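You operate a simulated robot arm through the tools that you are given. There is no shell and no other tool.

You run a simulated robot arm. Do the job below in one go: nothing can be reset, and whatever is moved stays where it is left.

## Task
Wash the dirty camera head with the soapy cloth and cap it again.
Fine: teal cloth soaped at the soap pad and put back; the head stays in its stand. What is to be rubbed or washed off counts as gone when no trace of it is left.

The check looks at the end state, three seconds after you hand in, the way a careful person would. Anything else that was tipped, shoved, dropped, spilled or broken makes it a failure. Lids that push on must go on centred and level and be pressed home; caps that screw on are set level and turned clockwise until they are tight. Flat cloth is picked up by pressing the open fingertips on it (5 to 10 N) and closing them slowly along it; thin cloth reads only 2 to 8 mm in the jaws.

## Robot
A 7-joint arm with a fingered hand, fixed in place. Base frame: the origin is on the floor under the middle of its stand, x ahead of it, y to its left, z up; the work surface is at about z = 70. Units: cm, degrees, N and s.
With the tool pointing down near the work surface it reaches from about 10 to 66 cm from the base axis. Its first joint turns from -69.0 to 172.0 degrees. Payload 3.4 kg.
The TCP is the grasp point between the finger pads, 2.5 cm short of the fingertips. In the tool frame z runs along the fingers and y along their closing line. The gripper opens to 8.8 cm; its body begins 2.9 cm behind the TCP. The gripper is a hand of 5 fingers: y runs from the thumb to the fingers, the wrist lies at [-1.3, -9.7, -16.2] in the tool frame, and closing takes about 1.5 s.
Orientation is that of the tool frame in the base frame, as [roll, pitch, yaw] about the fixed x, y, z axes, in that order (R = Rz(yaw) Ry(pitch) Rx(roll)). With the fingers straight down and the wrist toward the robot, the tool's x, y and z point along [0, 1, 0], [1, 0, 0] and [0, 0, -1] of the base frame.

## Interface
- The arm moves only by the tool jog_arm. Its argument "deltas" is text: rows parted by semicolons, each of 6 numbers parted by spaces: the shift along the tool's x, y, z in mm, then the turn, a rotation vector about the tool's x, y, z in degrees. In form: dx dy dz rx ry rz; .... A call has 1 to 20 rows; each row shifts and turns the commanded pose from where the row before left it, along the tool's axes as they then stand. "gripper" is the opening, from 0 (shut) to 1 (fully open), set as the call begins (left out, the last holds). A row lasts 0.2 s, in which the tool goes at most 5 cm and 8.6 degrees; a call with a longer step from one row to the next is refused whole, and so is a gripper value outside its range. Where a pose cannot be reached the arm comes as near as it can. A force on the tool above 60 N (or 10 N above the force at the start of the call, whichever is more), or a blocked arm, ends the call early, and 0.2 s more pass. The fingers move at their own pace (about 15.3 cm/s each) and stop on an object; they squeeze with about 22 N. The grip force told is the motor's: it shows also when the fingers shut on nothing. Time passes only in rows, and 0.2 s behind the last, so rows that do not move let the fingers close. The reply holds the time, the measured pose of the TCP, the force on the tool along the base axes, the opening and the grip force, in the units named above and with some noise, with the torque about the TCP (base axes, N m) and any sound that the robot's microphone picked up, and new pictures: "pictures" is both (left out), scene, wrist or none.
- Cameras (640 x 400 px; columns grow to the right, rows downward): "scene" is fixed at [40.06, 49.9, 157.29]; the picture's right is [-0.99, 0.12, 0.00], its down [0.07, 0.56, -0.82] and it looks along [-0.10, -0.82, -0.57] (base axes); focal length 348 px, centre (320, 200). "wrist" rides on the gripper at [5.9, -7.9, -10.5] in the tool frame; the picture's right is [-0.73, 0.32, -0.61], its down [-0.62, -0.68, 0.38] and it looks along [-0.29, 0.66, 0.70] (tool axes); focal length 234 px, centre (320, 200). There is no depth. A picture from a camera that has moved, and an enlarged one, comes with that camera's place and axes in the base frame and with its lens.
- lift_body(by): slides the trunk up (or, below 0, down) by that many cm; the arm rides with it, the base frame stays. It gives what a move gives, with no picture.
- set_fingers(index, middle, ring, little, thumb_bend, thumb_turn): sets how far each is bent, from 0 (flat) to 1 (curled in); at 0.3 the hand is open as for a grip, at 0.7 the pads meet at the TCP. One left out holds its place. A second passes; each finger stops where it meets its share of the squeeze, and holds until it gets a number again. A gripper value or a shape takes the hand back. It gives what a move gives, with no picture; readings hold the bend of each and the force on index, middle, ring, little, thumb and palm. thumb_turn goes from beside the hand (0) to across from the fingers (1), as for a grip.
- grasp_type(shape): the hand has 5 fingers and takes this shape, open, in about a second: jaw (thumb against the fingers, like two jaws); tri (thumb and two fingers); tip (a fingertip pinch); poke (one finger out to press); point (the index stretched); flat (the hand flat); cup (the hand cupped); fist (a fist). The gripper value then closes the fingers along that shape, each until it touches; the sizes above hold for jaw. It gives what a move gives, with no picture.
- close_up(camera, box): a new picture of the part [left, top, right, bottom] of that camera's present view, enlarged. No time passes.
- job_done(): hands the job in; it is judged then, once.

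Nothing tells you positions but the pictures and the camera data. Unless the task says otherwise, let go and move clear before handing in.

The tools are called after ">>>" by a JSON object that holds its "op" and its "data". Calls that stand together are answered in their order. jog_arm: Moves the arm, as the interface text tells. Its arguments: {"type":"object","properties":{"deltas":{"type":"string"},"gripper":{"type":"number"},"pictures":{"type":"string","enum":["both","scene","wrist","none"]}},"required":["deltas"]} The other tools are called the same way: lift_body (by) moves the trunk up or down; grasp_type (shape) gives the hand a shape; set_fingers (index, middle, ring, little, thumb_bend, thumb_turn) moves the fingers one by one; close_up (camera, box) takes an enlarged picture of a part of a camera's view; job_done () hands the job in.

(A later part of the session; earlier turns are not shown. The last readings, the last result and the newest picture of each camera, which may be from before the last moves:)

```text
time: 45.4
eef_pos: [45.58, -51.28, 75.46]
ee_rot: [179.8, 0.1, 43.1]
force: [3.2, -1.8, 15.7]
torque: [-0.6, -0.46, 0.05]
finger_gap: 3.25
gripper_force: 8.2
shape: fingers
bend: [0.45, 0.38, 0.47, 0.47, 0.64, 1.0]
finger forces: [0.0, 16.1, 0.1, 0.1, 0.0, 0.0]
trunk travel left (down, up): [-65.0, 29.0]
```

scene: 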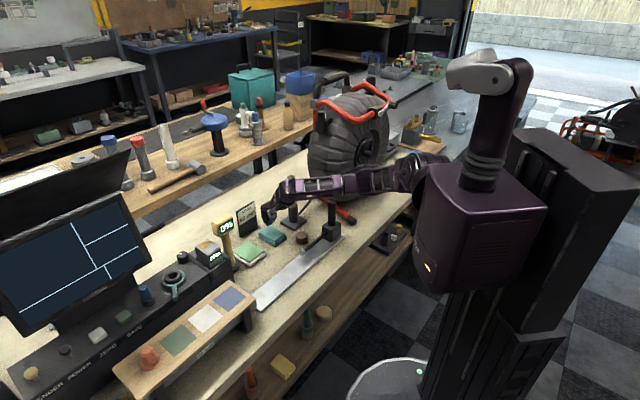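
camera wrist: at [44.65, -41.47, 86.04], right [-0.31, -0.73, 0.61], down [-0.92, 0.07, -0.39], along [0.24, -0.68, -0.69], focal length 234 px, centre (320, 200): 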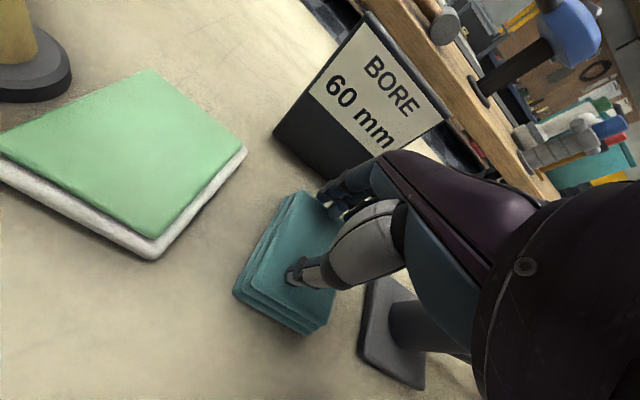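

>>> {"op": "jog_arm", "data": {"deltas": "0 0 -1.5 0 0 0; 0 0 0 0 0 0", "pictures": "wrist"}}

>>> {"op": "close_up", "data": {"camera": "wrist", "box": [220, 140, 420, 320]}}

>>> {"op": "close_up", "data": {"camera": "scene", "box": [245, 200, 305, 250]}}

```text
time: 46.0
eef_pos: [45.47, -51.31, 75.57]
ee_rot: [179.9, 0.1, 43.0]
force: [3.9, -1.3, 10.9]
torque: [-0.42, -0.35, 0.14]
finger_gap: 3.23
gripper_force: 4.6
shape: fingers
bend: [0.45, 0.38, 0.47, 0.47, 0.64, 1.0]
finger forces: [0.0, 10.9, 0.1, 0.1, 0.0, 0.0]
trunk travel left (down, up): [-65.0, 29.0]
camera wrist: at [44.56, -41.48, 86.08], right [-0.31, -0.73, 0.61], down [-0.92, 0.07, -0.38], along [0.24, -0.68, -0.7], focal length 234 px, centre (320, 200)
```

wrist: 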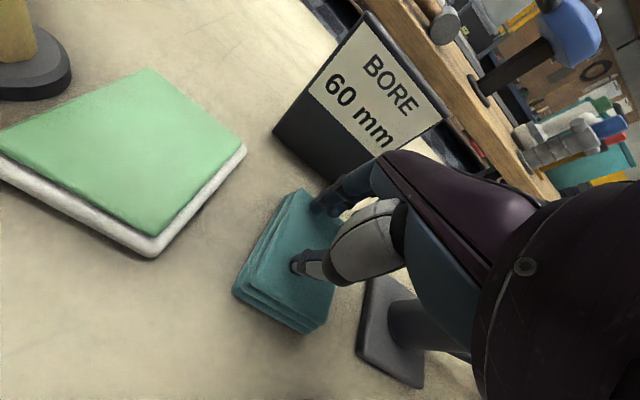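

```text
2.22 times, centred on (320, 230) of wrist
camera zoom: at [44.56, -41.48, 86.08], right [-0.31, -0.73, 0.61], down [-0.92, 0.07, -0.38], along [0.24, -0.68, -0.7], focal length 520 px, centre (320, 133)
```

zoom: 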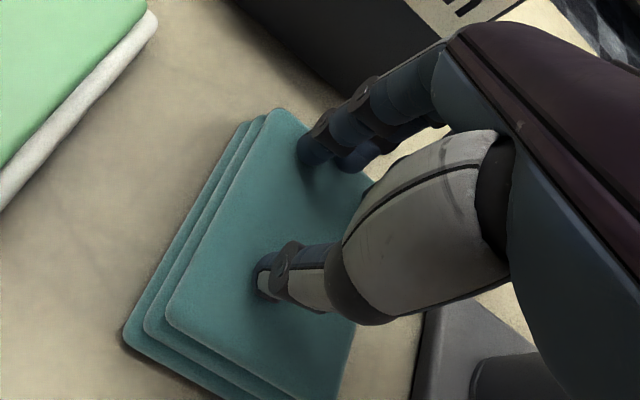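

```text
8.00 times, centred on (275, 225) of scene
camera zoom: at [40.06, 49.9, 157.29], right [-0.99, 0.12, 0.0], down [0.07, 0.56, -0.82], along [-0.1, -0.82, -0.57], focal length 2786 px, centre (680, 0)
```

zoom: 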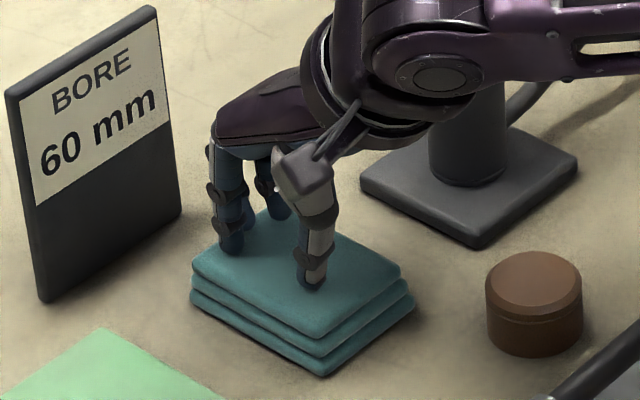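

The fingers only press into the stack rather than gathering it. I'll lift off and close on nothing to learn what an empty grip reads.

>>> {"op": "jog_arm", "data": {"deltas": "0 0 -10 0 0 0; 0 0 -15 0 0 0; 0 0 -15 0 0 0; 0 0 0 0 0 0", "pictures": "none"}}

>>> {"op": "jog_arm", "data": {"deltas": "0 0 0 0 0 0; 0 0 0 0 0 0; 0 0 0 0 0 0; 0 0 0 0 0 0; 0 0 0 0 0 0; 0 0 0 0 0 0", "pictures": "none", "gripper": 0}}

>>> {"op": "jog_arm", "data": {"deltas": "0 0 0 0 0 0; 0 0 0 0 0 0; 0 0 0 0 0 0; 0 0 0 0 0 0; 0 0 0 0 0 0; 0 0 0 0 0 0", "gripper": 0.5}}

```text
time: 47.0
eef_pos: [45.6, -51.28, 79.56]
ee_rot: [-180.0, 0.0, 43.1]
force: [0.1, 0.1, 0.6]
torque: [0.0, -0.02, 0.02]
finger_gap: 3.21
gripper_force: 0.0
shape: fingers
bend: [0.45, 0.47, 0.47, 0.47, 0.64, 1.0]
finger forces: [0.0, 0.0, 0.1, 0.0, 0.1, 0.1]
trunk travel left (down, up): [-65.0, 29.0]
```

```text
time: 48.4
eef_pos: [45.55, -51.32, 79.64]
ee_rot: [179.9, 0.0, 43.1]
force: [0.9, 0.2, -0.6]
torque: [-0.01, -0.01, 0.03]
finger_gap: 0.01
gripper_force: 22.0
shape: jaw
bend: [0.7, 0.7, 0.7, 0.7, 0.34, 1.0]
finger forces: [0.0, 0.0, 0.0, 0.0, 0.1, 0.0]
trunk travel left (down, up): [-65.0, 29.0]
```

```text
time: 49.8
eef_pos: [45.62, -51.37, 79.51]
ee_rot: [180.0, 0.0, 43.1]
force: [-0.4, 0.2, 0.0]
torque: [0.02, 0.0, 0.01]
finger_gap: 4.4
gripper_force: 0.1
shape: jaw
bend: [0.74, 0.45, 0.41, 0.41, 0.69, 1.0]
finger forces: [0.0, 0.0, 0.1, 0.0, 0.1, 0.0]
trunk travel left (down, up): [-65.0, 29.0]
camera wrist: at [44.61, -41.51, 90.03], right [-0.31, -0.73, 0.61], down [-0.92, 0.07, -0.38], along [0.24, -0.68, -0.7], focal length 234 px, centre (320, 200)
```

scene: 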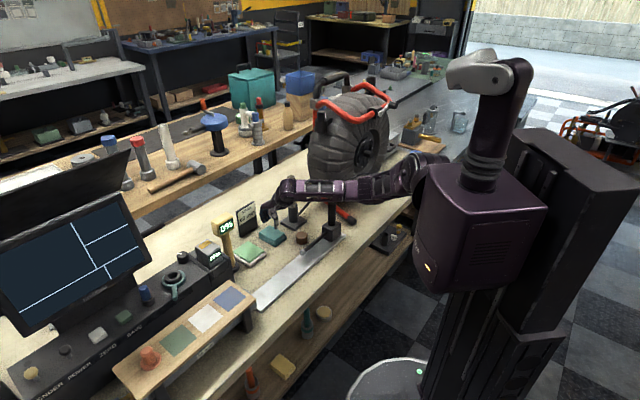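
wrist: 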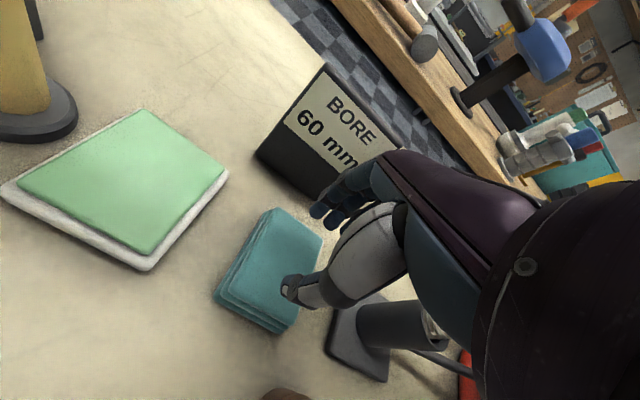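

A truly empty grip reads 0.0, so the earlier 7.5 mm was just the thumb and fingers jammed together. Before the next attempt I'll study the stains on the head, to plan which part of the cloth must stick out.

>>> {"op": "jog_arm", "data": {"deltas": "0 0 -40 0 0 0; 0 -17 -40 0 0 0; 0 -17 -40 0 0 0; 0 -17 -30 0 0 0; -35 -16 -30 0 0 0; -35 0 0 0 0 0; -35 0 0 0 0 0; -28 0 0 0 0 0; 0 0 0 0 0 0", "gripper": 1}}

>>> {"op": "close_up", "data": {"camera": "wrist", "box": [260, 160, 340, 240]}}

>>> {"op": "close_up", "data": {"camera": "scene", "box": [276, 165, 308, 215]}}

```text
time: 51.8
eef_pos: [31.18, -55.59, 97.55]
ee_rot: [-180.0, -0.1, 43.1]
force: [-0.6, -0.6, -0.3]
torque: [0.01, 0.01, -0.01]
finger_gap: 8.79
gripper_force: 0.1
shape: jaw
bend: [0.3, 0.3, 0.3, 0.3, 0.3, 0.98]
finger forces: [0.0, 0.0, 0.0, 0.1, 0.1, 0.0]
trunk travel left (down, up): [-65.0, 29.0]
camera wrist: at [30.12, -45.79, 108.01], right [-0.31, -0.73, 0.61], down [-0.92, 0.07, -0.38], along [0.24, -0.68, -0.7], focal length 234 px, centre (320, 200)
```

scene: 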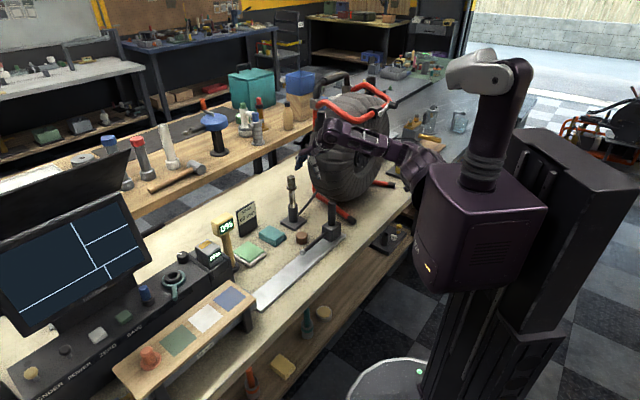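
wrist: 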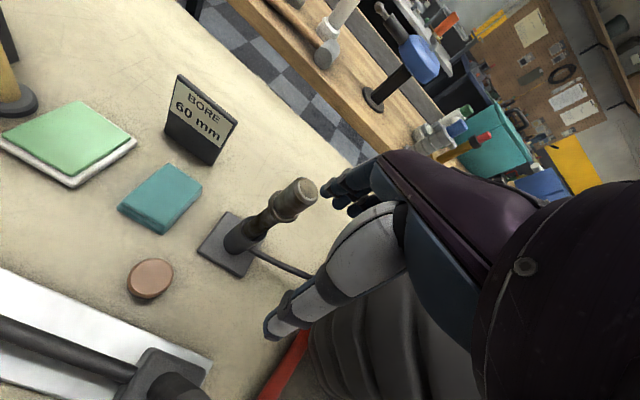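

```text
5.00 times, centred on (300, 200) of wrist
camera zoom: at [30.12, -45.79, 108.01], right [-0.31, -0.73, 0.61], down [-0.92, 0.07, -0.38], along [0.24, -0.68, -0.7], focal length 1171 px, centre (420, 200)
```

zoom: 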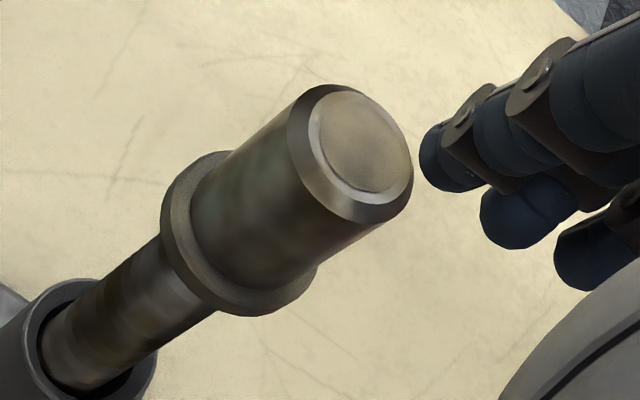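

```text
8.00 times, centred on (292, 190) of scene
camera zoom: at [40.06, 49.9, 157.29], right [-0.99, 0.12, 0.0], down [0.07, 0.56, -0.82], along [-0.1, -0.82, -0.57], focal length 2786 px, centre (544, 280)
```

zoom: 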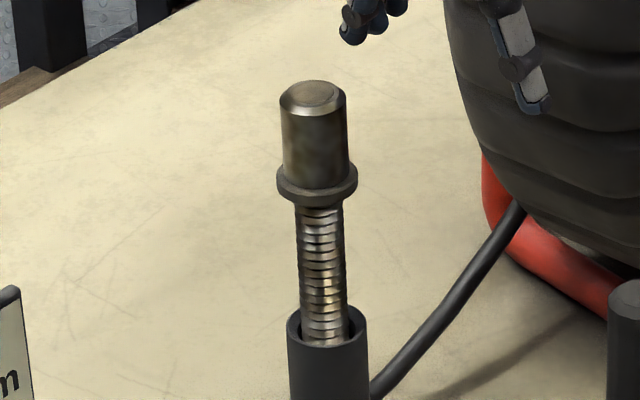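

>>> {"op": "close_up", "data": {"camera": "wrist", "box": [284, 172, 324, 212]}}

>>> {"op": "close_up", "data": {"camera": "scene", "box": [284, 172, 300, 192]}}

>>> {"op": "close_up", "data": {"camera": "wrist", "box": [100, 80, 260, 310]}}

```text
10.00 times, centred on (304, 192) of wrist
camera zoom: at [30.12, -45.79, 108.01], right [-0.31, -0.73, 0.61], down [-0.92, 0.07, -0.38], along [0.24, -0.68, -0.7], focal length 2342 px, centre (480, 280)
```

zoom: 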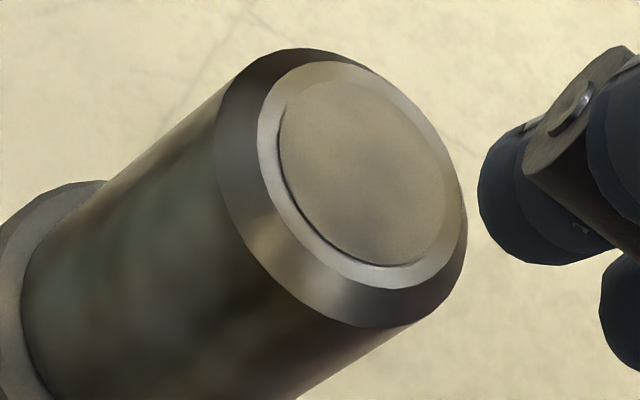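

```text
16.00 times, centred on (292, 182) of scene
camera zoom: at [40.06, 49.9, 157.29], right [-0.99, 0.12, 0.0], down [0.07, 0.56, -0.82], along [-0.1, -0.82, -0.57], focal length 5573 px, centre (768, 488)
```

zoom: 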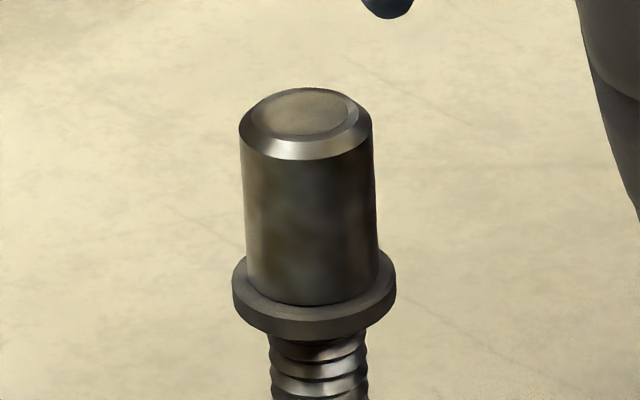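

```text
1.74 times, centred on (180, 195) of wrist
camera zoom: at [30.12, -45.79, 108.01], right [-0.31, -0.73, 0.61], down [-0.92, 0.07, -0.38], along [0.24, -0.68, -0.7], focal length 407 px, centre (564, 209)
```

zoom: 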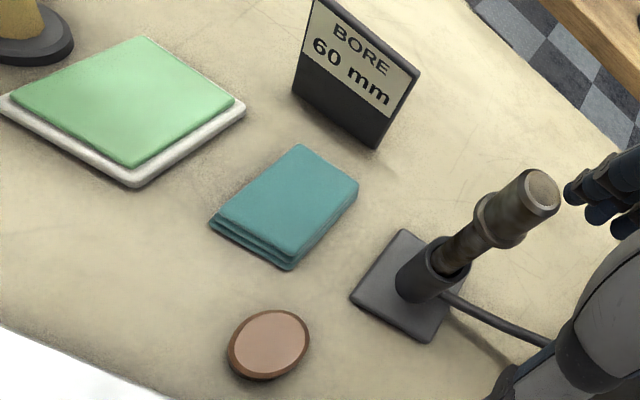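

The stain looks like a tan film over the lens on top of the head (top z about 91.3), so the cloth's underside has to be pressed on it. The stack is 5.5 cm wide, so I'd rather grip it across its width. I'll test high above the cloth whether the tool can turn 90°.

>>> {"op": "jog_arm", "data": {"deltas": "0 0 -15 0 0 0; 42 24 0 0 0 0; 42 24 0 0 0 0; 43 24 0 0 0 0; 0 0 0 0 0 8; 0 0 0 0 0 8; 0 0 0 0 0 8; 0 0 0 0 0 8; 0 0 0 0 0 8; 0 0 0 0 0 0"}}

```text
time: 54.0
eef_pos: [45.39, -52.19, 99.07]
ee_rot: [180.0, 0.0, 2.9]
force: [0.5, 0.0, 0.3]
torque: [-0.01, 0.01, 0.01]
finger_gap: 8.79
gripper_force: 0.0
shape: jaw
bend: [0.3, 0.3, 0.3, 0.3, 0.3, 0.98]
finger forces: [0.0, 0.0, 0.0, 0.0, 0.0, 0.1]
trunk travel left (down, up): [-65.0, 29.0]
camera wrist: at [51.05, -43.93, 109.53], right [-0.71, -0.36, 0.61], down [-0.66, 0.65, -0.38], along [-0.26, -0.67, -0.7], focal length 234 px, centre (320, 200)
```

scene: 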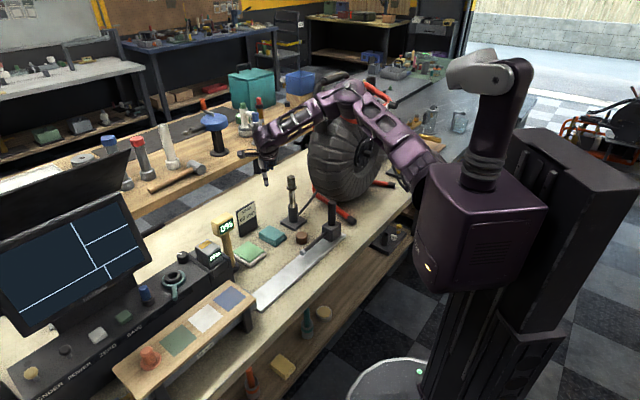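
wrist: 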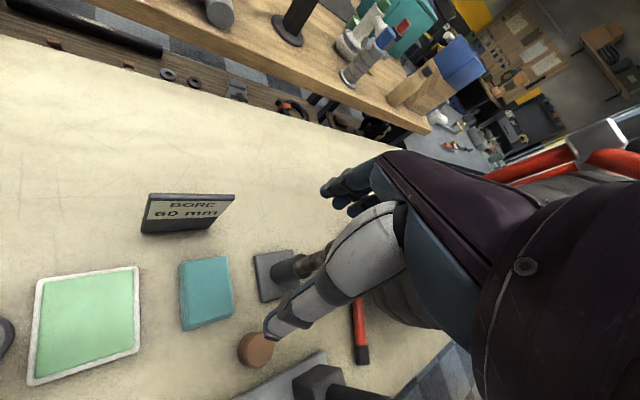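

>>> {"op": "jog_arm", "data": {"deltas": "0 0 0 0 0 8; 0 0 0 0 0 8; 0 0 0 0 0 8; 0 0 0 0 0 8; 0 0 0 0 0 8; 0 0 0 0 0 8; 0 0 0 0 0 2; 0 0 0 0 0 0; 0 0 0 0 0 0"}}

```text
time: 56.0
eef_pos: [45.5, -52.17, 99.13]
ee_rot: [179.9, -0.1, -47.1]
force: [0.8, 0.0, 0.1]
torque: [0.01, -0.03, -0.02]
finger_gap: 8.79
gripper_force: 0.1
shape: jaw
bend: [0.3, 0.3, 0.3, 0.3, 0.3, 0.98]
finger forces: [0.0, 0.1, 0.0, 0.1, 0.0, 0.0]
trunk travel left (down, up): [-65.0, 29.0]
camera wrist: at [55.41, -51.02, 109.58], right [-0.73, 0.31, 0.61], down [0.07, 0.92, -0.38], along [-0.68, -0.24, -0.7], focal length 234 px, centre (320, 200)
```

scene: 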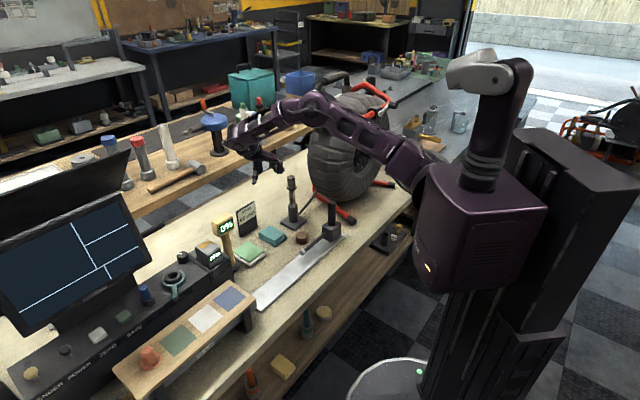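
wrist: 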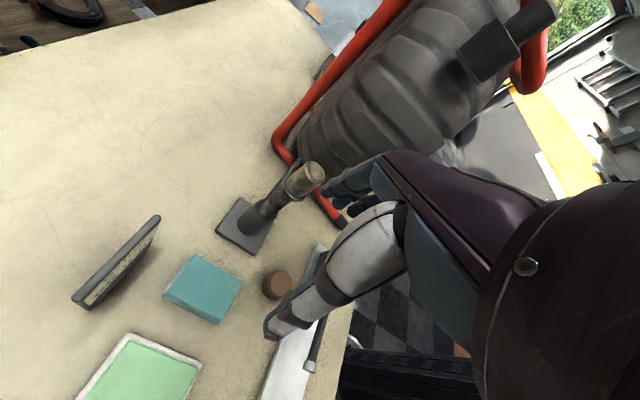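

The 90° turned pose is reachable. I'll descend around the cloth's two long sides with a moderate opening, stopping partway to check.

>>> {"op": "jog_arm", "data": {"deltas": "0 0 30 0 0 0; 0 0 30 0 0 0; 0 0 30 0 0 0; 0 0 30 0 0 0; 0 0 30 0 0 0; 0 0 30 0 0 0; 0 0 0 0 0 0", "gripper": 0.88}}

>>> {"op": "close_up", "data": {"camera": "scene", "box": [200, 160, 340, 265]}}

>>> {"op": "close_up", "data": {"camera": "wrist", "box": [180, 120, 440, 330]}}

```text
time: 57.6
eef_pos: [43.56, -51.03, 91.6]
ee_rot: [-180.0, 0.0, -46.9]
force: [0.6, -0.7, -0.9]
torque: [-0.01, 0.0, -0.01]
finger_gap: 7.75
gripper_force: 0.1
shape: jaw
bend: [0.29, 0.32, 0.3, 0.31, 0.37, 0.98]
finger forces: [0.0, 0.1, 0.1, 0.0, 0.0, 0.1]
out of reach, approached as far as the arm can: row 2, 3, 4, 5, 6
trunk travel left (down, up): [-65.0, 29.0]
camera wrist: at [53.41, -49.97, 102.04], right [-0.73, 0.31, 0.61], down [0.07, 0.92, -0.38], along [-0.68, -0.24, -0.7], focal length 234 px, centre (320, 200)
```

scene: 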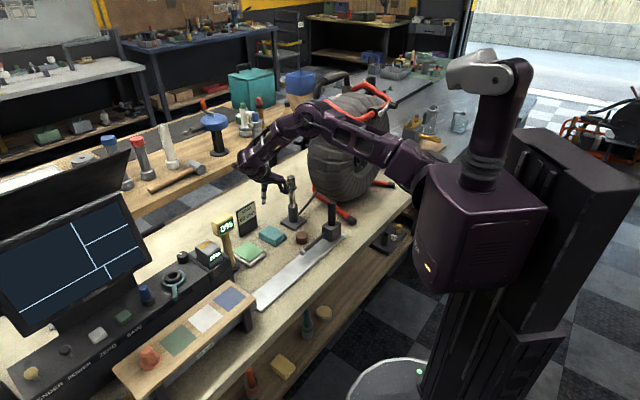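
wrist: 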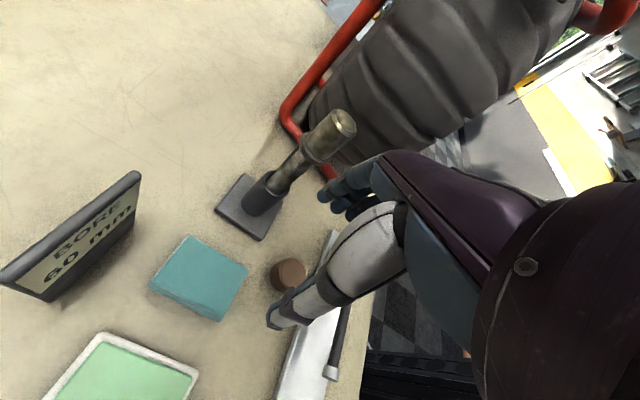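

```text
3.81 times, centred on (270, 212) of scene
camera zoom: at [40.06, 49.9, 157.29], right [-0.99, 0.12, 0.0], down [0.07, 0.56, -0.82], along [-0.1, -0.82, -0.57], focal length 1327 px, centre (510, 152)
```

zoom: 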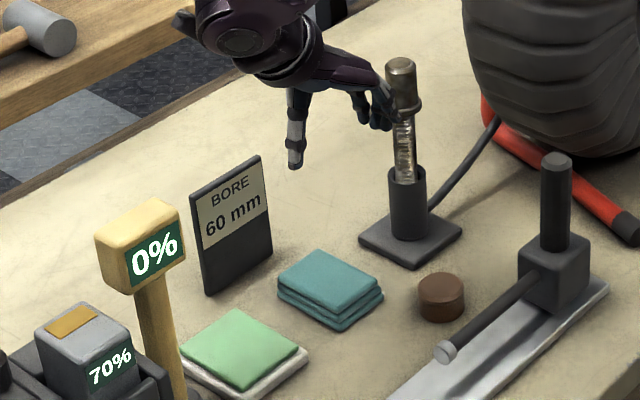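

```text
1.90 times, centred on (310, 225) of wrist
camera zoom: at [53.41, -49.97, 102.04], right [-0.73, 0.31, 0.61], down [0.07, 0.92, -0.38], along [-0.68, -0.24, -0.7], focal length 446 px, centre (339, 152)
```

zoom: 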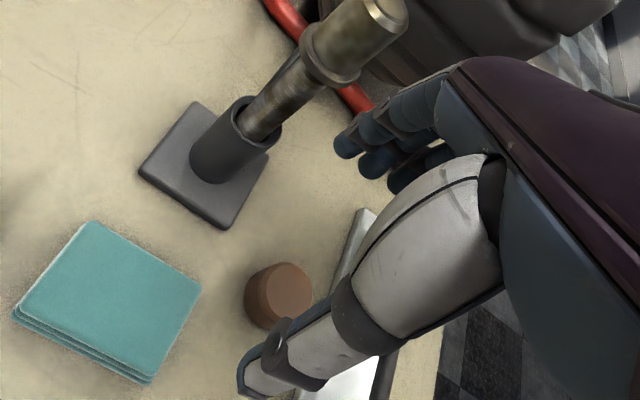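

The turned pose runs out of reach lower down at this trunk height. I'll rise again and lower the trunk so the arm can reach the bench level in this orientation.

>>> {"op": "jog_arm", "data": {"deltas": "0 0 -30 0 0 0; 0 0 -30 0 0 0; 0 0 -30 0 0 0; 0 0 -30 0 0 0; 0 0 0 0 0 0", "pictures": "none"}}

```text
time: 58.8
eef_pos: [43.29, -51.29, 103.55]
ee_rot: [179.8, 0.1, -46.9]
force: [-0.3, 0.3, 0.4]
torque: [0.0, -0.02, 0.01]
finger_gap: 7.76
gripper_force: 0.0
shape: jaw
bend: [0.29, 0.32, 0.3, 0.31, 0.37, 0.98]
finger forces: [0.1, 0.0, 0.0, 0.0, 0.0, 0.0]
trunk travel left (down, up): [-65.0, 29.0]
```

>>> {"op": "jog_arm", "data": {"deltas": "0 -20 0 0 0 0; 0 -10 0 0 0 0; 0 0 0 0 0 0", "pictures": "none"}}

>>> {"op": "lift_body", "data": {"by": -10}}

>>> {"op": "jog_arm", "data": {"deltas": "0 0 0 0 0 0"}}

```text
time: 59.6
eef_pos: [45.13, -49.32, 103.06]
ee_rot: [-179.8, -0.2, -46.8]
force: [0.1, 0.8, 0.3]
torque: [0.0, 0.01, 0.02]
finger_gap: 7.74
gripper_force: 0.1
shape: jaw
bend: [0.29, 0.32, 0.3, 0.31, 0.37, 0.98]
finger forces: [0.0, 0.0, 0.0, 0.1, 0.1, 0.0]
out of reach, approached as far as the arm can: row 2
trunk travel left (down, up): [-65.0, 29.0]
```

```text
time: 60.9
eef_pos: [45.19, -49.27, 93.24]
ee_rot: [-179.9, -0.2, -46.8]
force: [-0.3, -0.3, 0.3]
torque: [-0.01, 0.01, -0.03]
finger_gap: 7.75
gripper_force: 0.0
shape: jaw
bend: [0.29, 0.32, 0.3, 0.31, 0.37, 0.98]
finger forces: [0.0, 0.0, 0.0, 0.1, 0.0, 0.0]
trunk travel left (down, up): [-55.0, 39.0]
```

```text
time: 61.3
eef_pos: [45.1, -49.3, 93.07]
ee_rot: [-179.8, -0.2, -46.8]
force: [-0.1, -0.7, 0.3]
torque: [0.01, -0.01, 0.02]
finger_gap: 7.76
gripper_force: 0.2
shape: jaw
bend: [0.29, 0.32, 0.3, 0.31, 0.37, 0.98]
finger forces: [0.0, 0.0, 0.1, 0.1, 0.1, 0.0]
trunk travel left (down, up): [-55.0, 39.0]
camera wrist: at [54.92, -48.2, 103.69], right [-0.74, 0.31, 0.6], down [0.07, 0.92, -0.38], along [-0.67, -0.24, -0.7], focal length 234 px, centre (320, 200)
```

scene: 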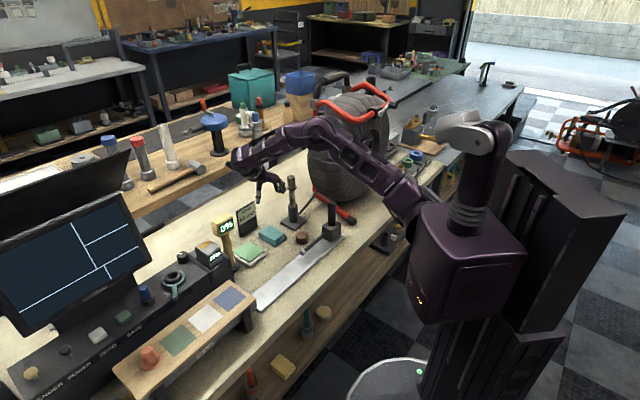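
wrist: 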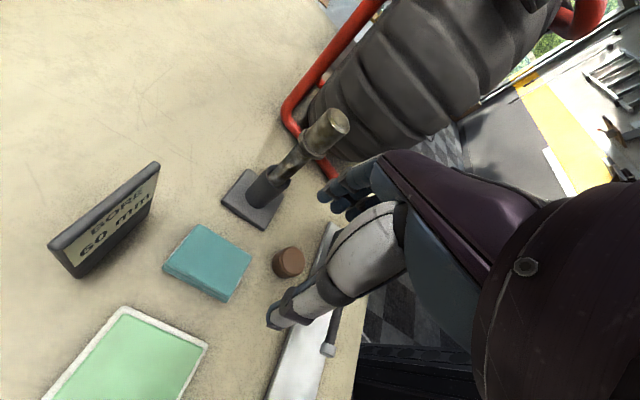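

>>> {"op": "lift_body", "data": {"by": -10}}

>>> {"op": "jog_arm", "data": {"deltas": "12 8 0 0 0 0; 12 8 0 0 0 0; 0 0 0 0 0 0"}}

>>> {"op": "close_up", "data": {"camera": "scene", "box": [200, 120, 420, 285]}}

>>> {"op": "close_up", "data": {"camera": "wrist", "box": [120, 120, 440, 380]}}

```text
time: 62.7
eef_pos: [45.05, -49.3, 83.2]
ee_rot: [-179.7, -0.2, -46.7]
force: [-0.3, -0.6, -1.1]
torque: [0.01, -0.01, -0.03]
finger_gap: 7.76
gripper_force: 0.1
shape: jaw
bend: [0.29, 0.32, 0.3, 0.31, 0.37, 0.98]
finger forces: [0.1, 0.0, 0.0, 0.0, 0.1, 0.0]
trunk travel left (down, up): [-45.0, 49.0]
```

```text
time: 63.5
eef_pos: [45.68, -52.21, 83.29]
ee_rot: [-179.7, -0.1, -46.7]
force: [-0.7, -0.2, 0.5]
torque: [0.03, 0.0, -0.03]
finger_gap: 7.77
gripper_force: 0.1
shape: jaw
bend: [0.29, 0.32, 0.3, 0.31, 0.37, 0.98]
finger forces: [0.0, 0.0, 0.1, 0.0, 0.0, 0.1]
trunk travel left (down, up): [-45.0, 49.0]
camera wrist: at [55.49, -51.01, 93.76], right [-0.74, 0.31, 0.6], down [0.07, 0.92, -0.38], along [-0.67, -0.24, -0.7], focal length 234 px, centre (320, 200)
```

scene: 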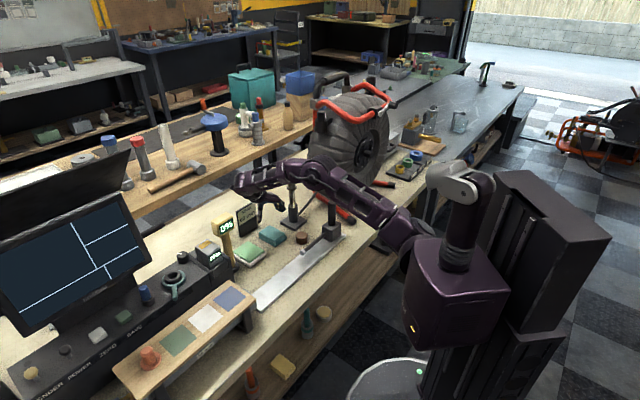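
wrist: 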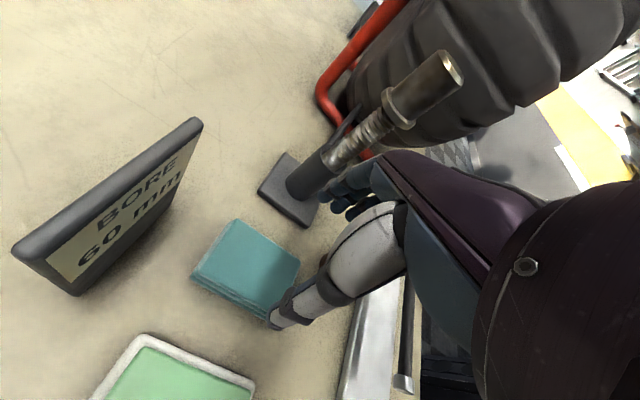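

```text
2.42 times, centred on (310, 202) of scene
camera zoom: at [40.06, 49.9, 157.29], right [-0.99, 0.12, 0.0], down [0.07, 0.56, -0.82], along [-0.1, -0.82, -0.57], focal length 844 px, centre (344, 194)
```

zoom: 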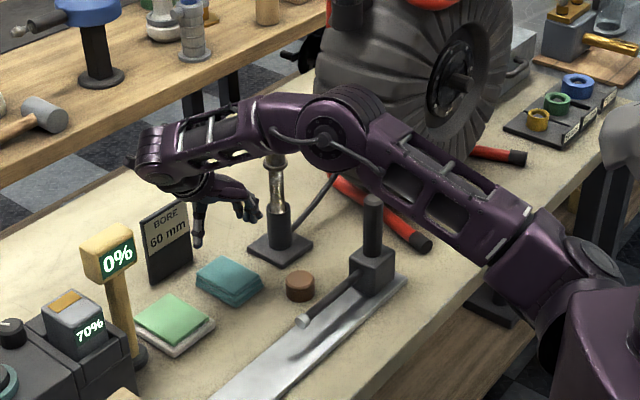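

```text
1.54 times, centred on (280, 250) of wrist
camera zoom: at [55.49, -51.01, 93.76], right [-0.74, 0.31, 0.6], down [0.07, 0.92, -0.38], along [-0.67, -0.24, -0.7], focal length 360 px, centre (382, 123)
```

zoom: 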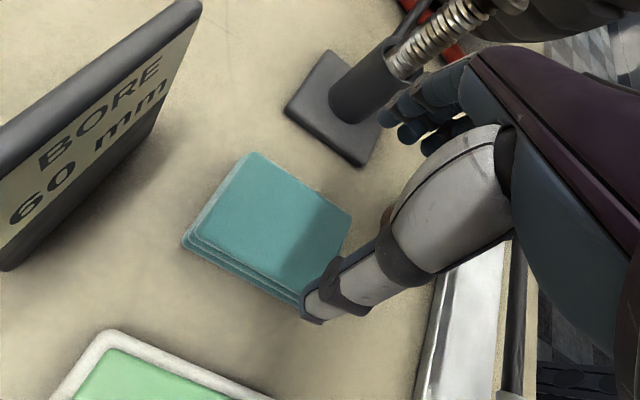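

Reach is fine now. I'll descend in stages, watching the wrist against the yellow post and the fingers against the stand.

>>> {"op": "jog_arm", "data": {"deltas": "0 0 20 0 0 0; 0 0 20 0 0 0; 0 0 10 0 0 0; 0 0 0 0 0 0"}}

>>> {"op": "close_up", "data": {"camera": "scene", "box": [200, 150, 330, 260]}}

>>> {"op": "close_up", "data": {"camera": "wrist", "box": [180, 160, 440, 370]}}

```text
time: 64.5
eef_pos: [45.68, -52.2, 78.22]
ee_rot: [-179.8, -0.1, -46.7]
force: [0.1, 0.1, 0.3]
torque: [0.02, -0.03, -0.03]
finger_gap: 7.76
gripper_force: 0.1
shape: jaw
bend: [0.29, 0.32, 0.3, 0.31, 0.37, 0.98]
finger forces: [0.1, 0.0, 0.1, 0.0, 0.0, 0.0]
trunk travel left (down, up): [-45.0, 49.0]
camera wrist: at [55.47, -51.02, 88.66], right [-0.74, 0.31, 0.6], down [0.07, 0.92, -0.38], along [-0.67, -0.24, -0.7], focal length 234 px, centre (320, 200)
```

scene: 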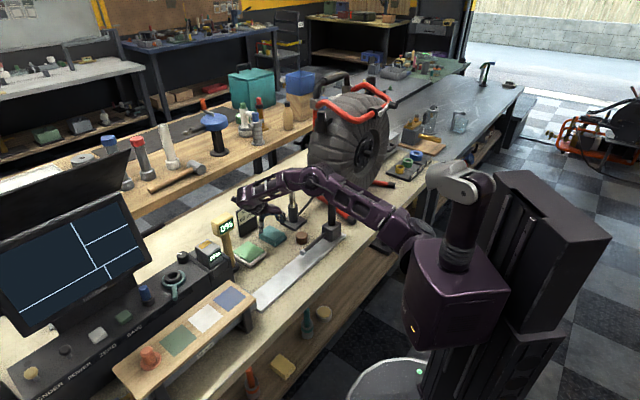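
wrist: 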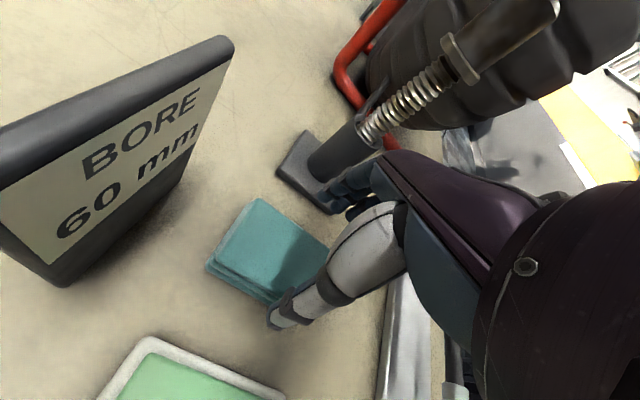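

```text
3.64 times, centred on (265, 205) of scene
camera zoom: at [40.06, 49.9, 157.29], right [-0.99, 0.12, 0.0], down [0.07, 0.56, -0.82], along [-0.1, -0.82, -0.57], focal length 1266 px, centre (520, 182)
```

zoom: 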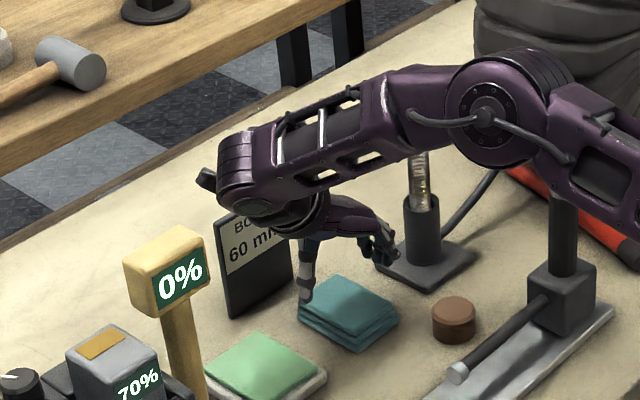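

```text
1.90 times, centred on (310, 265) of wrist
camera zoom: at [55.47, -51.02, 88.66], right [-0.74, 0.31, 0.6], down [0.07, 0.92, -0.38], along [-0.67, -0.24, -0.7], focal length 446 px, centre (339, 76)
```

zoom: 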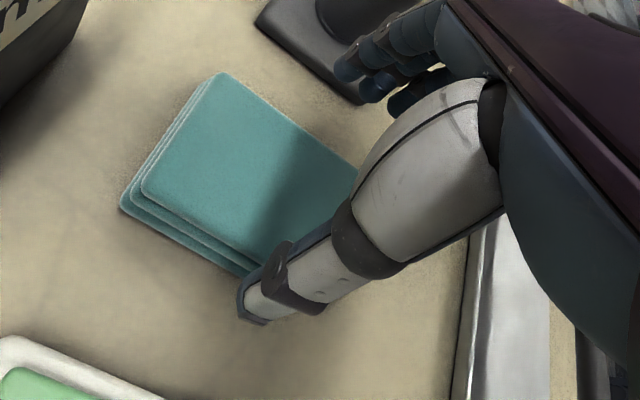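

>>> {"op": "jog_arm", "data": {"deltas": "0 0 15 0 0 0; 0 0 12 0 0 0; 0 0 10 0 0 0; 0 0 5 0 0 0; 0 0 0 0 0 0"}}

>>> {"op": "close_up", "data": {"camera": "scene", "box": [200, 150, 330, 260]}}

>>> {"op": "close_up", "data": {"camera": "wrist", "box": [180, 160, 440, 370]}}

```text
time: 65.7
eef_pos: [45.66, -52.21, 75.11]
ee_rot: [-179.7, -0.5, -46.8]
force: [-0.1, -0.1, 0.6]
torque: [0.0, -0.07, -0.01]
finger_gap: 7.75
gripper_force: 0.1
shape: jaw
bend: [0.29, 0.32, 0.3, 0.31, 0.37, 0.98]
finger forces: [0.1, 0.0, 0.0, 0.1, 0.0, 0.1]
out of reach, approached as far as the arm can: row 3
trunk travel left (down, up): [-45.0, 49.0]
camera wrist: at [55.47, -51.01, 85.59], right [-0.74, 0.31, 0.6], down [0.07, 0.92, -0.39], along [-0.67, -0.24, -0.7], focal length 234 px, centre (320, 200)
```

scene: 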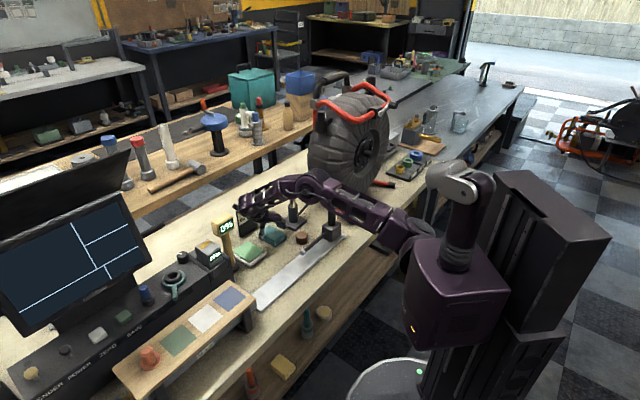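
wrist: 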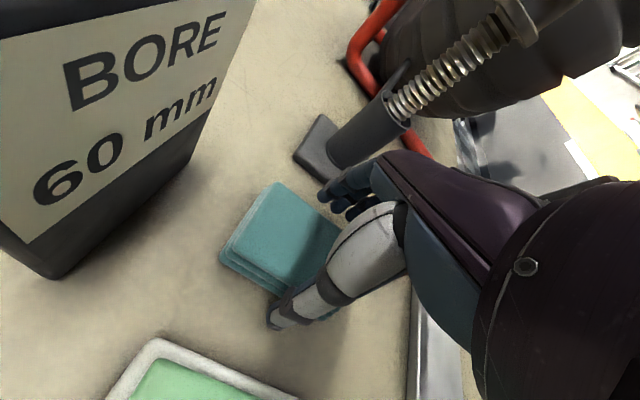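

```text
3.64 times, centred on (265, 205) of scene
camera zoom: at [40.06, 49.9, 157.29], right [-0.99, 0.12, 0.0], down [0.07, 0.56, -0.82], along [-0.1, -0.82, -0.57], focal length 1266 px, centre (520, 182)
```

zoom: 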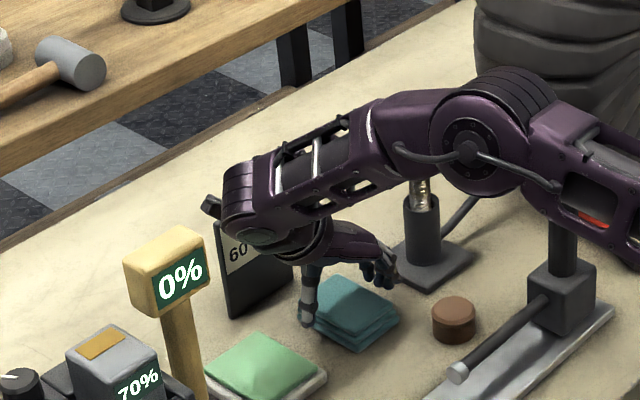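

```text
1.90 times, centred on (310, 265) of wrist
camera zoom: at [55.47, -51.01, 85.59], right [-0.74, 0.31, 0.6], down [0.07, 0.92, -0.39], along [-0.67, -0.24, -0.7], focal length 446 px, centre (339, 76)
```

zoom: 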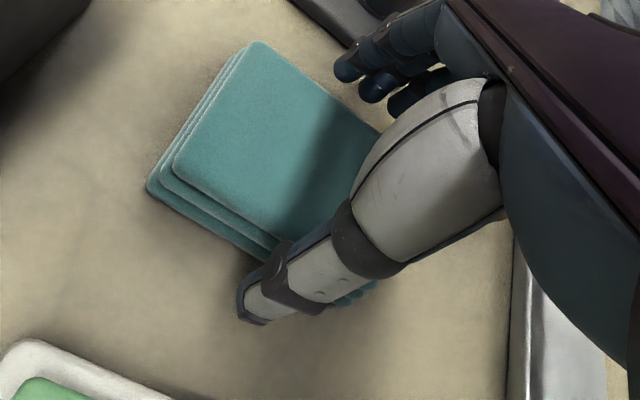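

Two tweaks are needed. The index finger would land right on the cloth's edge, so I'll shift 13 mm along the closing line. For the last bit of height I'll use the trunk.

>>> {"op": "jog_arm", "data": {"deltas": "0 0 -10 0 0 0; 0 13 0 0 0 0; 0 0 0 0 0 0", "pictures": "none"}}

>>> {"op": "lift_body", "data": {"by": -1.5}}

>>> {"op": "jog_arm", "data": {"deltas": "0 0 0 0 0 0", "pictures": "wrist"}}

>>> {"op": "close_up", "data": {"camera": "wrist", "box": [180, 160, 440, 370]}}

>>> {"op": "close_up", "data": {"camera": "scene", "box": [230, 190, 320, 260]}}

```text
time: 66.5
eef_pos: [44.71, -53.08, 75.97]
ee_rot: [-179.8, -0.2, -46.7]
force: [-0.1, 0.8, 0.4]
torque: [0.01, -0.02, -0.03]
finger_gap: 7.76
gripper_force: 0.0
shape: jaw
bend: [0.29, 0.32, 0.3, 0.31, 0.37, 0.98]
finger forces: [0.1, 0.0, 0.1, 0.0, 0.0, 0.0]
trunk travel left (down, up): [-45.0, 49.0]
```

```text
time: 67.1
eef_pos: [44.64, -53.0, 74.42]
ee_rot: [-179.8, -0.2, -46.8]
force: [0.4, -0.3, -1.1]
torque: [0.02, -0.03, 0.02]
finger_gap: 7.77
gripper_force: 0.1
shape: jaw
bend: [0.29, 0.32, 0.3, 0.31, 0.37, 0.98]
finger forces: [0.0, 0.0, 0.1, 0.0, 0.0, 0.0]
trunk travel left (down, up): [-43.5, 50.5]
```

```text
time: 67.5
eef_pos: [44.77, -53.02, 74.47]
ee_rot: [-179.8, -0.2, -46.8]
force: [-0.3, 0.5, -0.4]
torque: [0.03, -0.01, -0.03]
finger_gap: 7.76
gripper_force: 0.2
shape: jaw
bend: [0.29, 0.32, 0.3, 0.31, 0.37, 0.98]
finger forces: [0.0, 0.1, 0.0, 0.0, 0.1, 0.1]
trunk travel left (down, up): [-43.5, 50.5]
camera wrist: at [54.52, -51.91, 85.0], right [-0.74, 0.31, 0.6], down [0.07, 0.92, -0.38], along [-0.67, -0.24, -0.7], focal length 234 px, centre (320, 200)
```

wrist: 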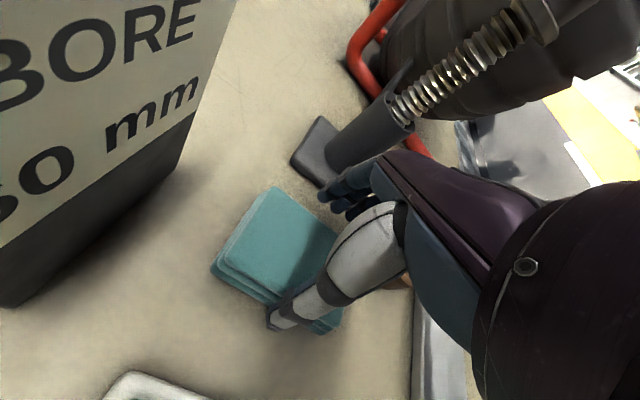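

```text
1.90 times, centred on (310, 265) of wrist
camera zoom: at [54.52, -51.91, 85.0], right [-0.74, 0.31, 0.6], down [0.07, 0.92, -0.38], along [-0.67, -0.24, -0.7], focal length 446 px, centre (339, 76)
```

zoom: 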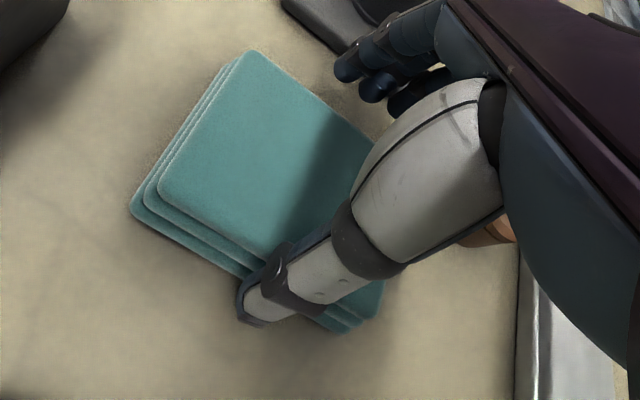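

```text
5.71 times, centred on (275, 225) of scene
camera zoom: at [40.06, 49.9, 157.29], right [-0.99, 0.12, 0.0], down [0.07, 0.56, -0.82], along [-0.1, -0.82, -0.57], focal length 1990 px, centre (577, 57)
```

zoom: 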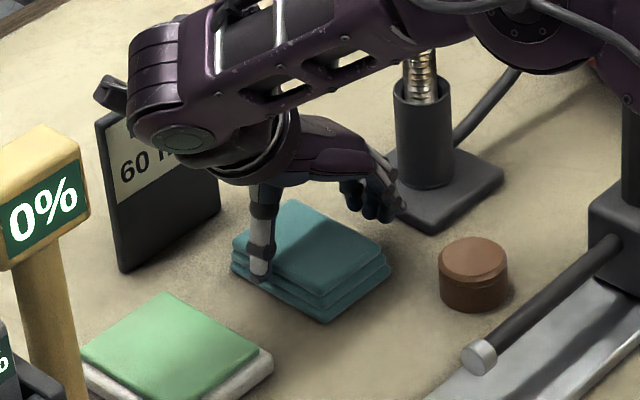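

Fingers and thumb are now outside the two long edges. I'll lower the last 8 mm with the trunk and close on it.

>>> {"op": "lift_body", "data": {"by": -0.8}}

>>> {"op": "jog_arm", "data": {"deltas": "0 0 0 0 0 0; 0 0 0 0 0 0; 0 0 0 0 0 0; 0 0 0 0 0 0", "gripper": 0.68}}

>>> {"op": "close_up", "data": {"camera": "wrist", "box": [180, 160, 440, 370]}}

>>> {"op": "close_up", "data": {"camera": "scene", "box": [230, 190, 320, 260]}}

```text
time: 68.1
eef_pos: [44.78, -53.15, 73.66]
ee_rot: [-179.9, -0.3, -46.7]
force: [-0.2, 0.0, -0.2]
torque: [-0.01, -0.03, 0.02]
finger_gap: 7.76
gripper_force: 0.1
shape: jaw
bend: [0.29, 0.32, 0.3, 0.31, 0.37, 0.98]
finger forces: [0.1, 0.0, 0.1, 0.0, 0.1, 0.0]
trunk travel left (down, up): [-42.7, 51.3]
```

```text
time: 69.1
eef_pos: [44.85, -52.99, 73.66]
ee_rot: [-179.8, -0.2, -46.8]
force: [0.0, 0.4, -0.5]
torque: [0.01, 0.02, 0.05]
finger_gap: 6.07
gripper_force: 21.9
shape: jaw
bend: [0.28, 0.37, 0.34, 0.37, 0.59, 0.99]
finger forces: [10.7, 5.7, 2.5, 1.3, 19.6, 0.0]
trunk travel left (down, up): [-42.7, 51.3]
camera wrist: at [54.52, -51.92, 84.2], right [-0.74, 0.31, 0.6], down [0.07, 0.92, -0.38], along [-0.67, -0.24, -0.7], focal length 234 px, centre (320, 200)
```

scene: 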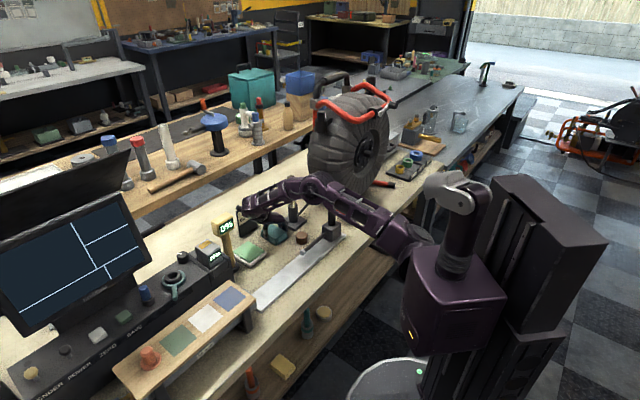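
wrist: 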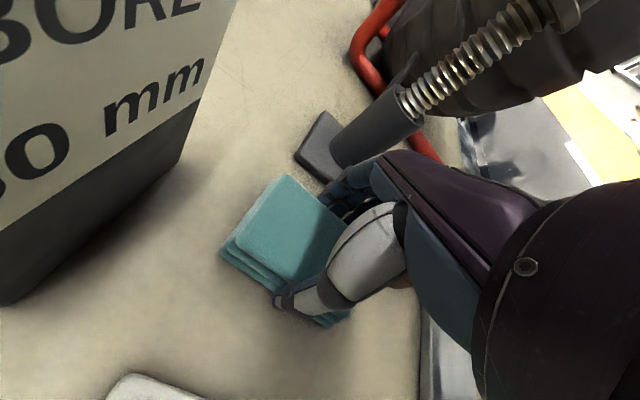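

```text
1.90 times, centred on (310, 265) of wrist
camera zoom: at [54.52, -51.92, 84.2], right [-0.74, 0.31, 0.6], down [0.07, 0.92, -0.38], along [-0.67, -0.24, -0.7], focal length 446 px, centre (339, 76)
```

zoom: 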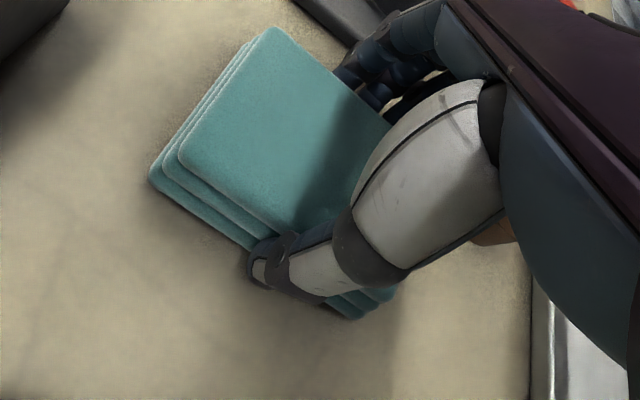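

```text
5.71 times, centred on (275, 225) of scene
camera zoom: at [40.06, 49.9, 157.29], right [-0.99, 0.12, 0.0], down [0.07, 0.56, -0.82], along [-0.1, -0.82, -0.57], focal length 1990 px, centre (577, 57)
```

zoom: 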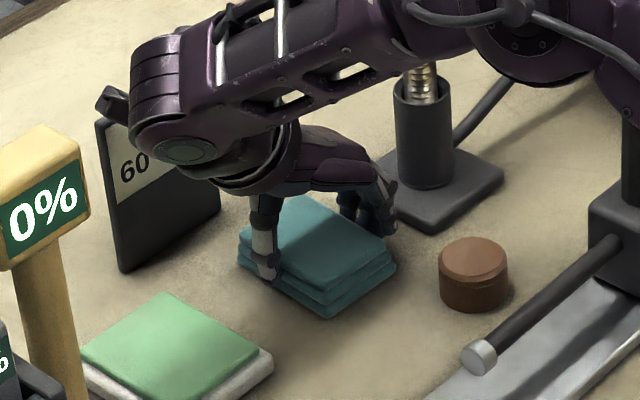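

The cloth is gripped across its width: a 6 cm gap with all fingers loaded. I'll lift a few cm and check it comes along.

>>> {"op": "jog_arm", "data": {"deltas": "0 0 -10 0 0 0; 0 0 -10 0 0 0; 0 0 -10 0 0 0; 0 0 0 0 0 0"}}

>>> {"op": "close_up", "data": {"camera": "wrist", "box": [180, 160, 440, 370]}}

>>> {"op": "close_up", "data": {"camera": "scene", "box": [230, 190, 320, 260]}}

```text
time: 70.1
eef_pos: [44.69, -53.04, 76.61]
ee_rot: [-179.9, -0.2, -46.8]
force: [-0.3, 0.0, -0.1]
torque: [-0.02, 0.02, 0.01]
finger_gap: 6.08
gripper_force: 21.6
shape: jaw
bend: [0.28, 0.37, 0.34, 0.37, 0.59, 0.99]
finger forces: [10.6, 5.6, 2.5, 1.1, 19.7, 0.0]
trunk travel left (down, up): [-42.7, 51.3]
camera wrist: at [54.42, -51.88, 87.21], right [-0.74, 0.31, 0.6], down [0.07, 0.92, -0.38], along [-0.67, -0.24, -0.7], focal length 234 px, centre (320, 200)
```

scene: 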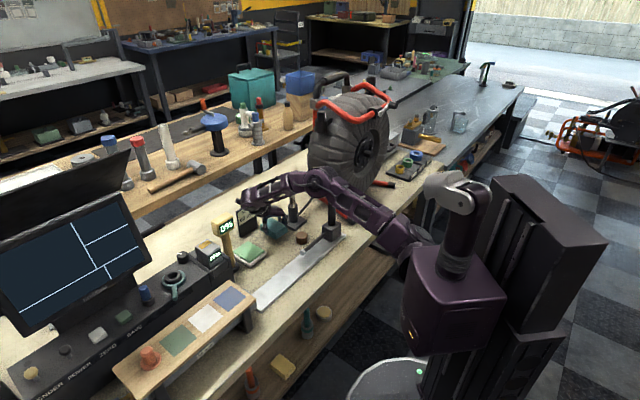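
wrist: 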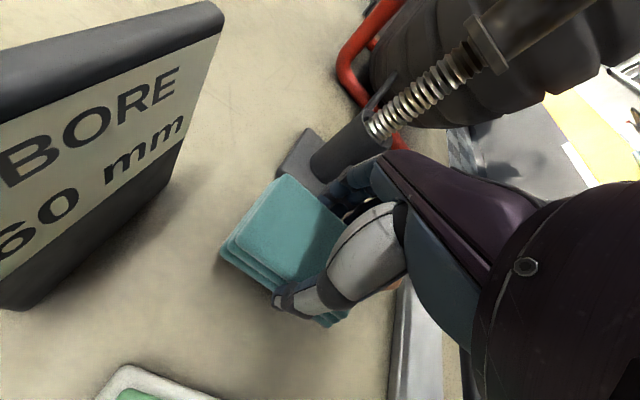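

```text
1.90 times, centred on (310, 265) of wrist
camera zoom: at [54.42, -51.88, 87.21], right [-0.74, 0.31, 0.6], down [0.07, 0.92, -0.38], along [-0.67, -0.24, -0.7], focal length 446 px, centre (339, 76)
```

zoom: 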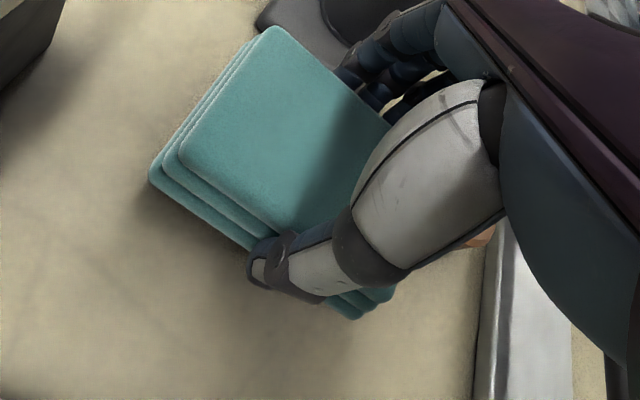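

```text
5.71 times, centred on (275, 225) of scene
camera zoom: at [40.06, 49.9, 157.29], right [-0.99, 0.12, 0.0], down [0.07, 0.56, -0.82], along [-0.1, -0.82, -0.57], focal length 1990 px, centre (577, 57)
```

zoom: 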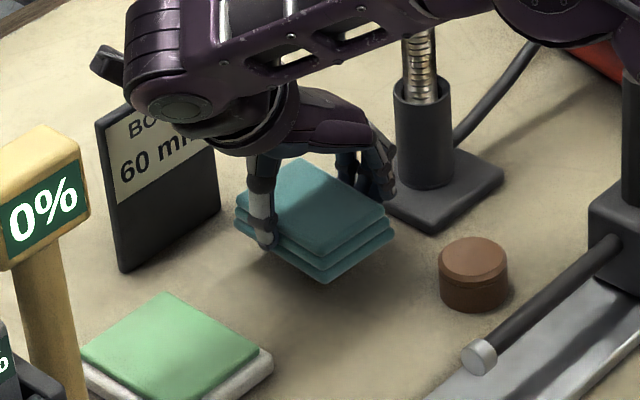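

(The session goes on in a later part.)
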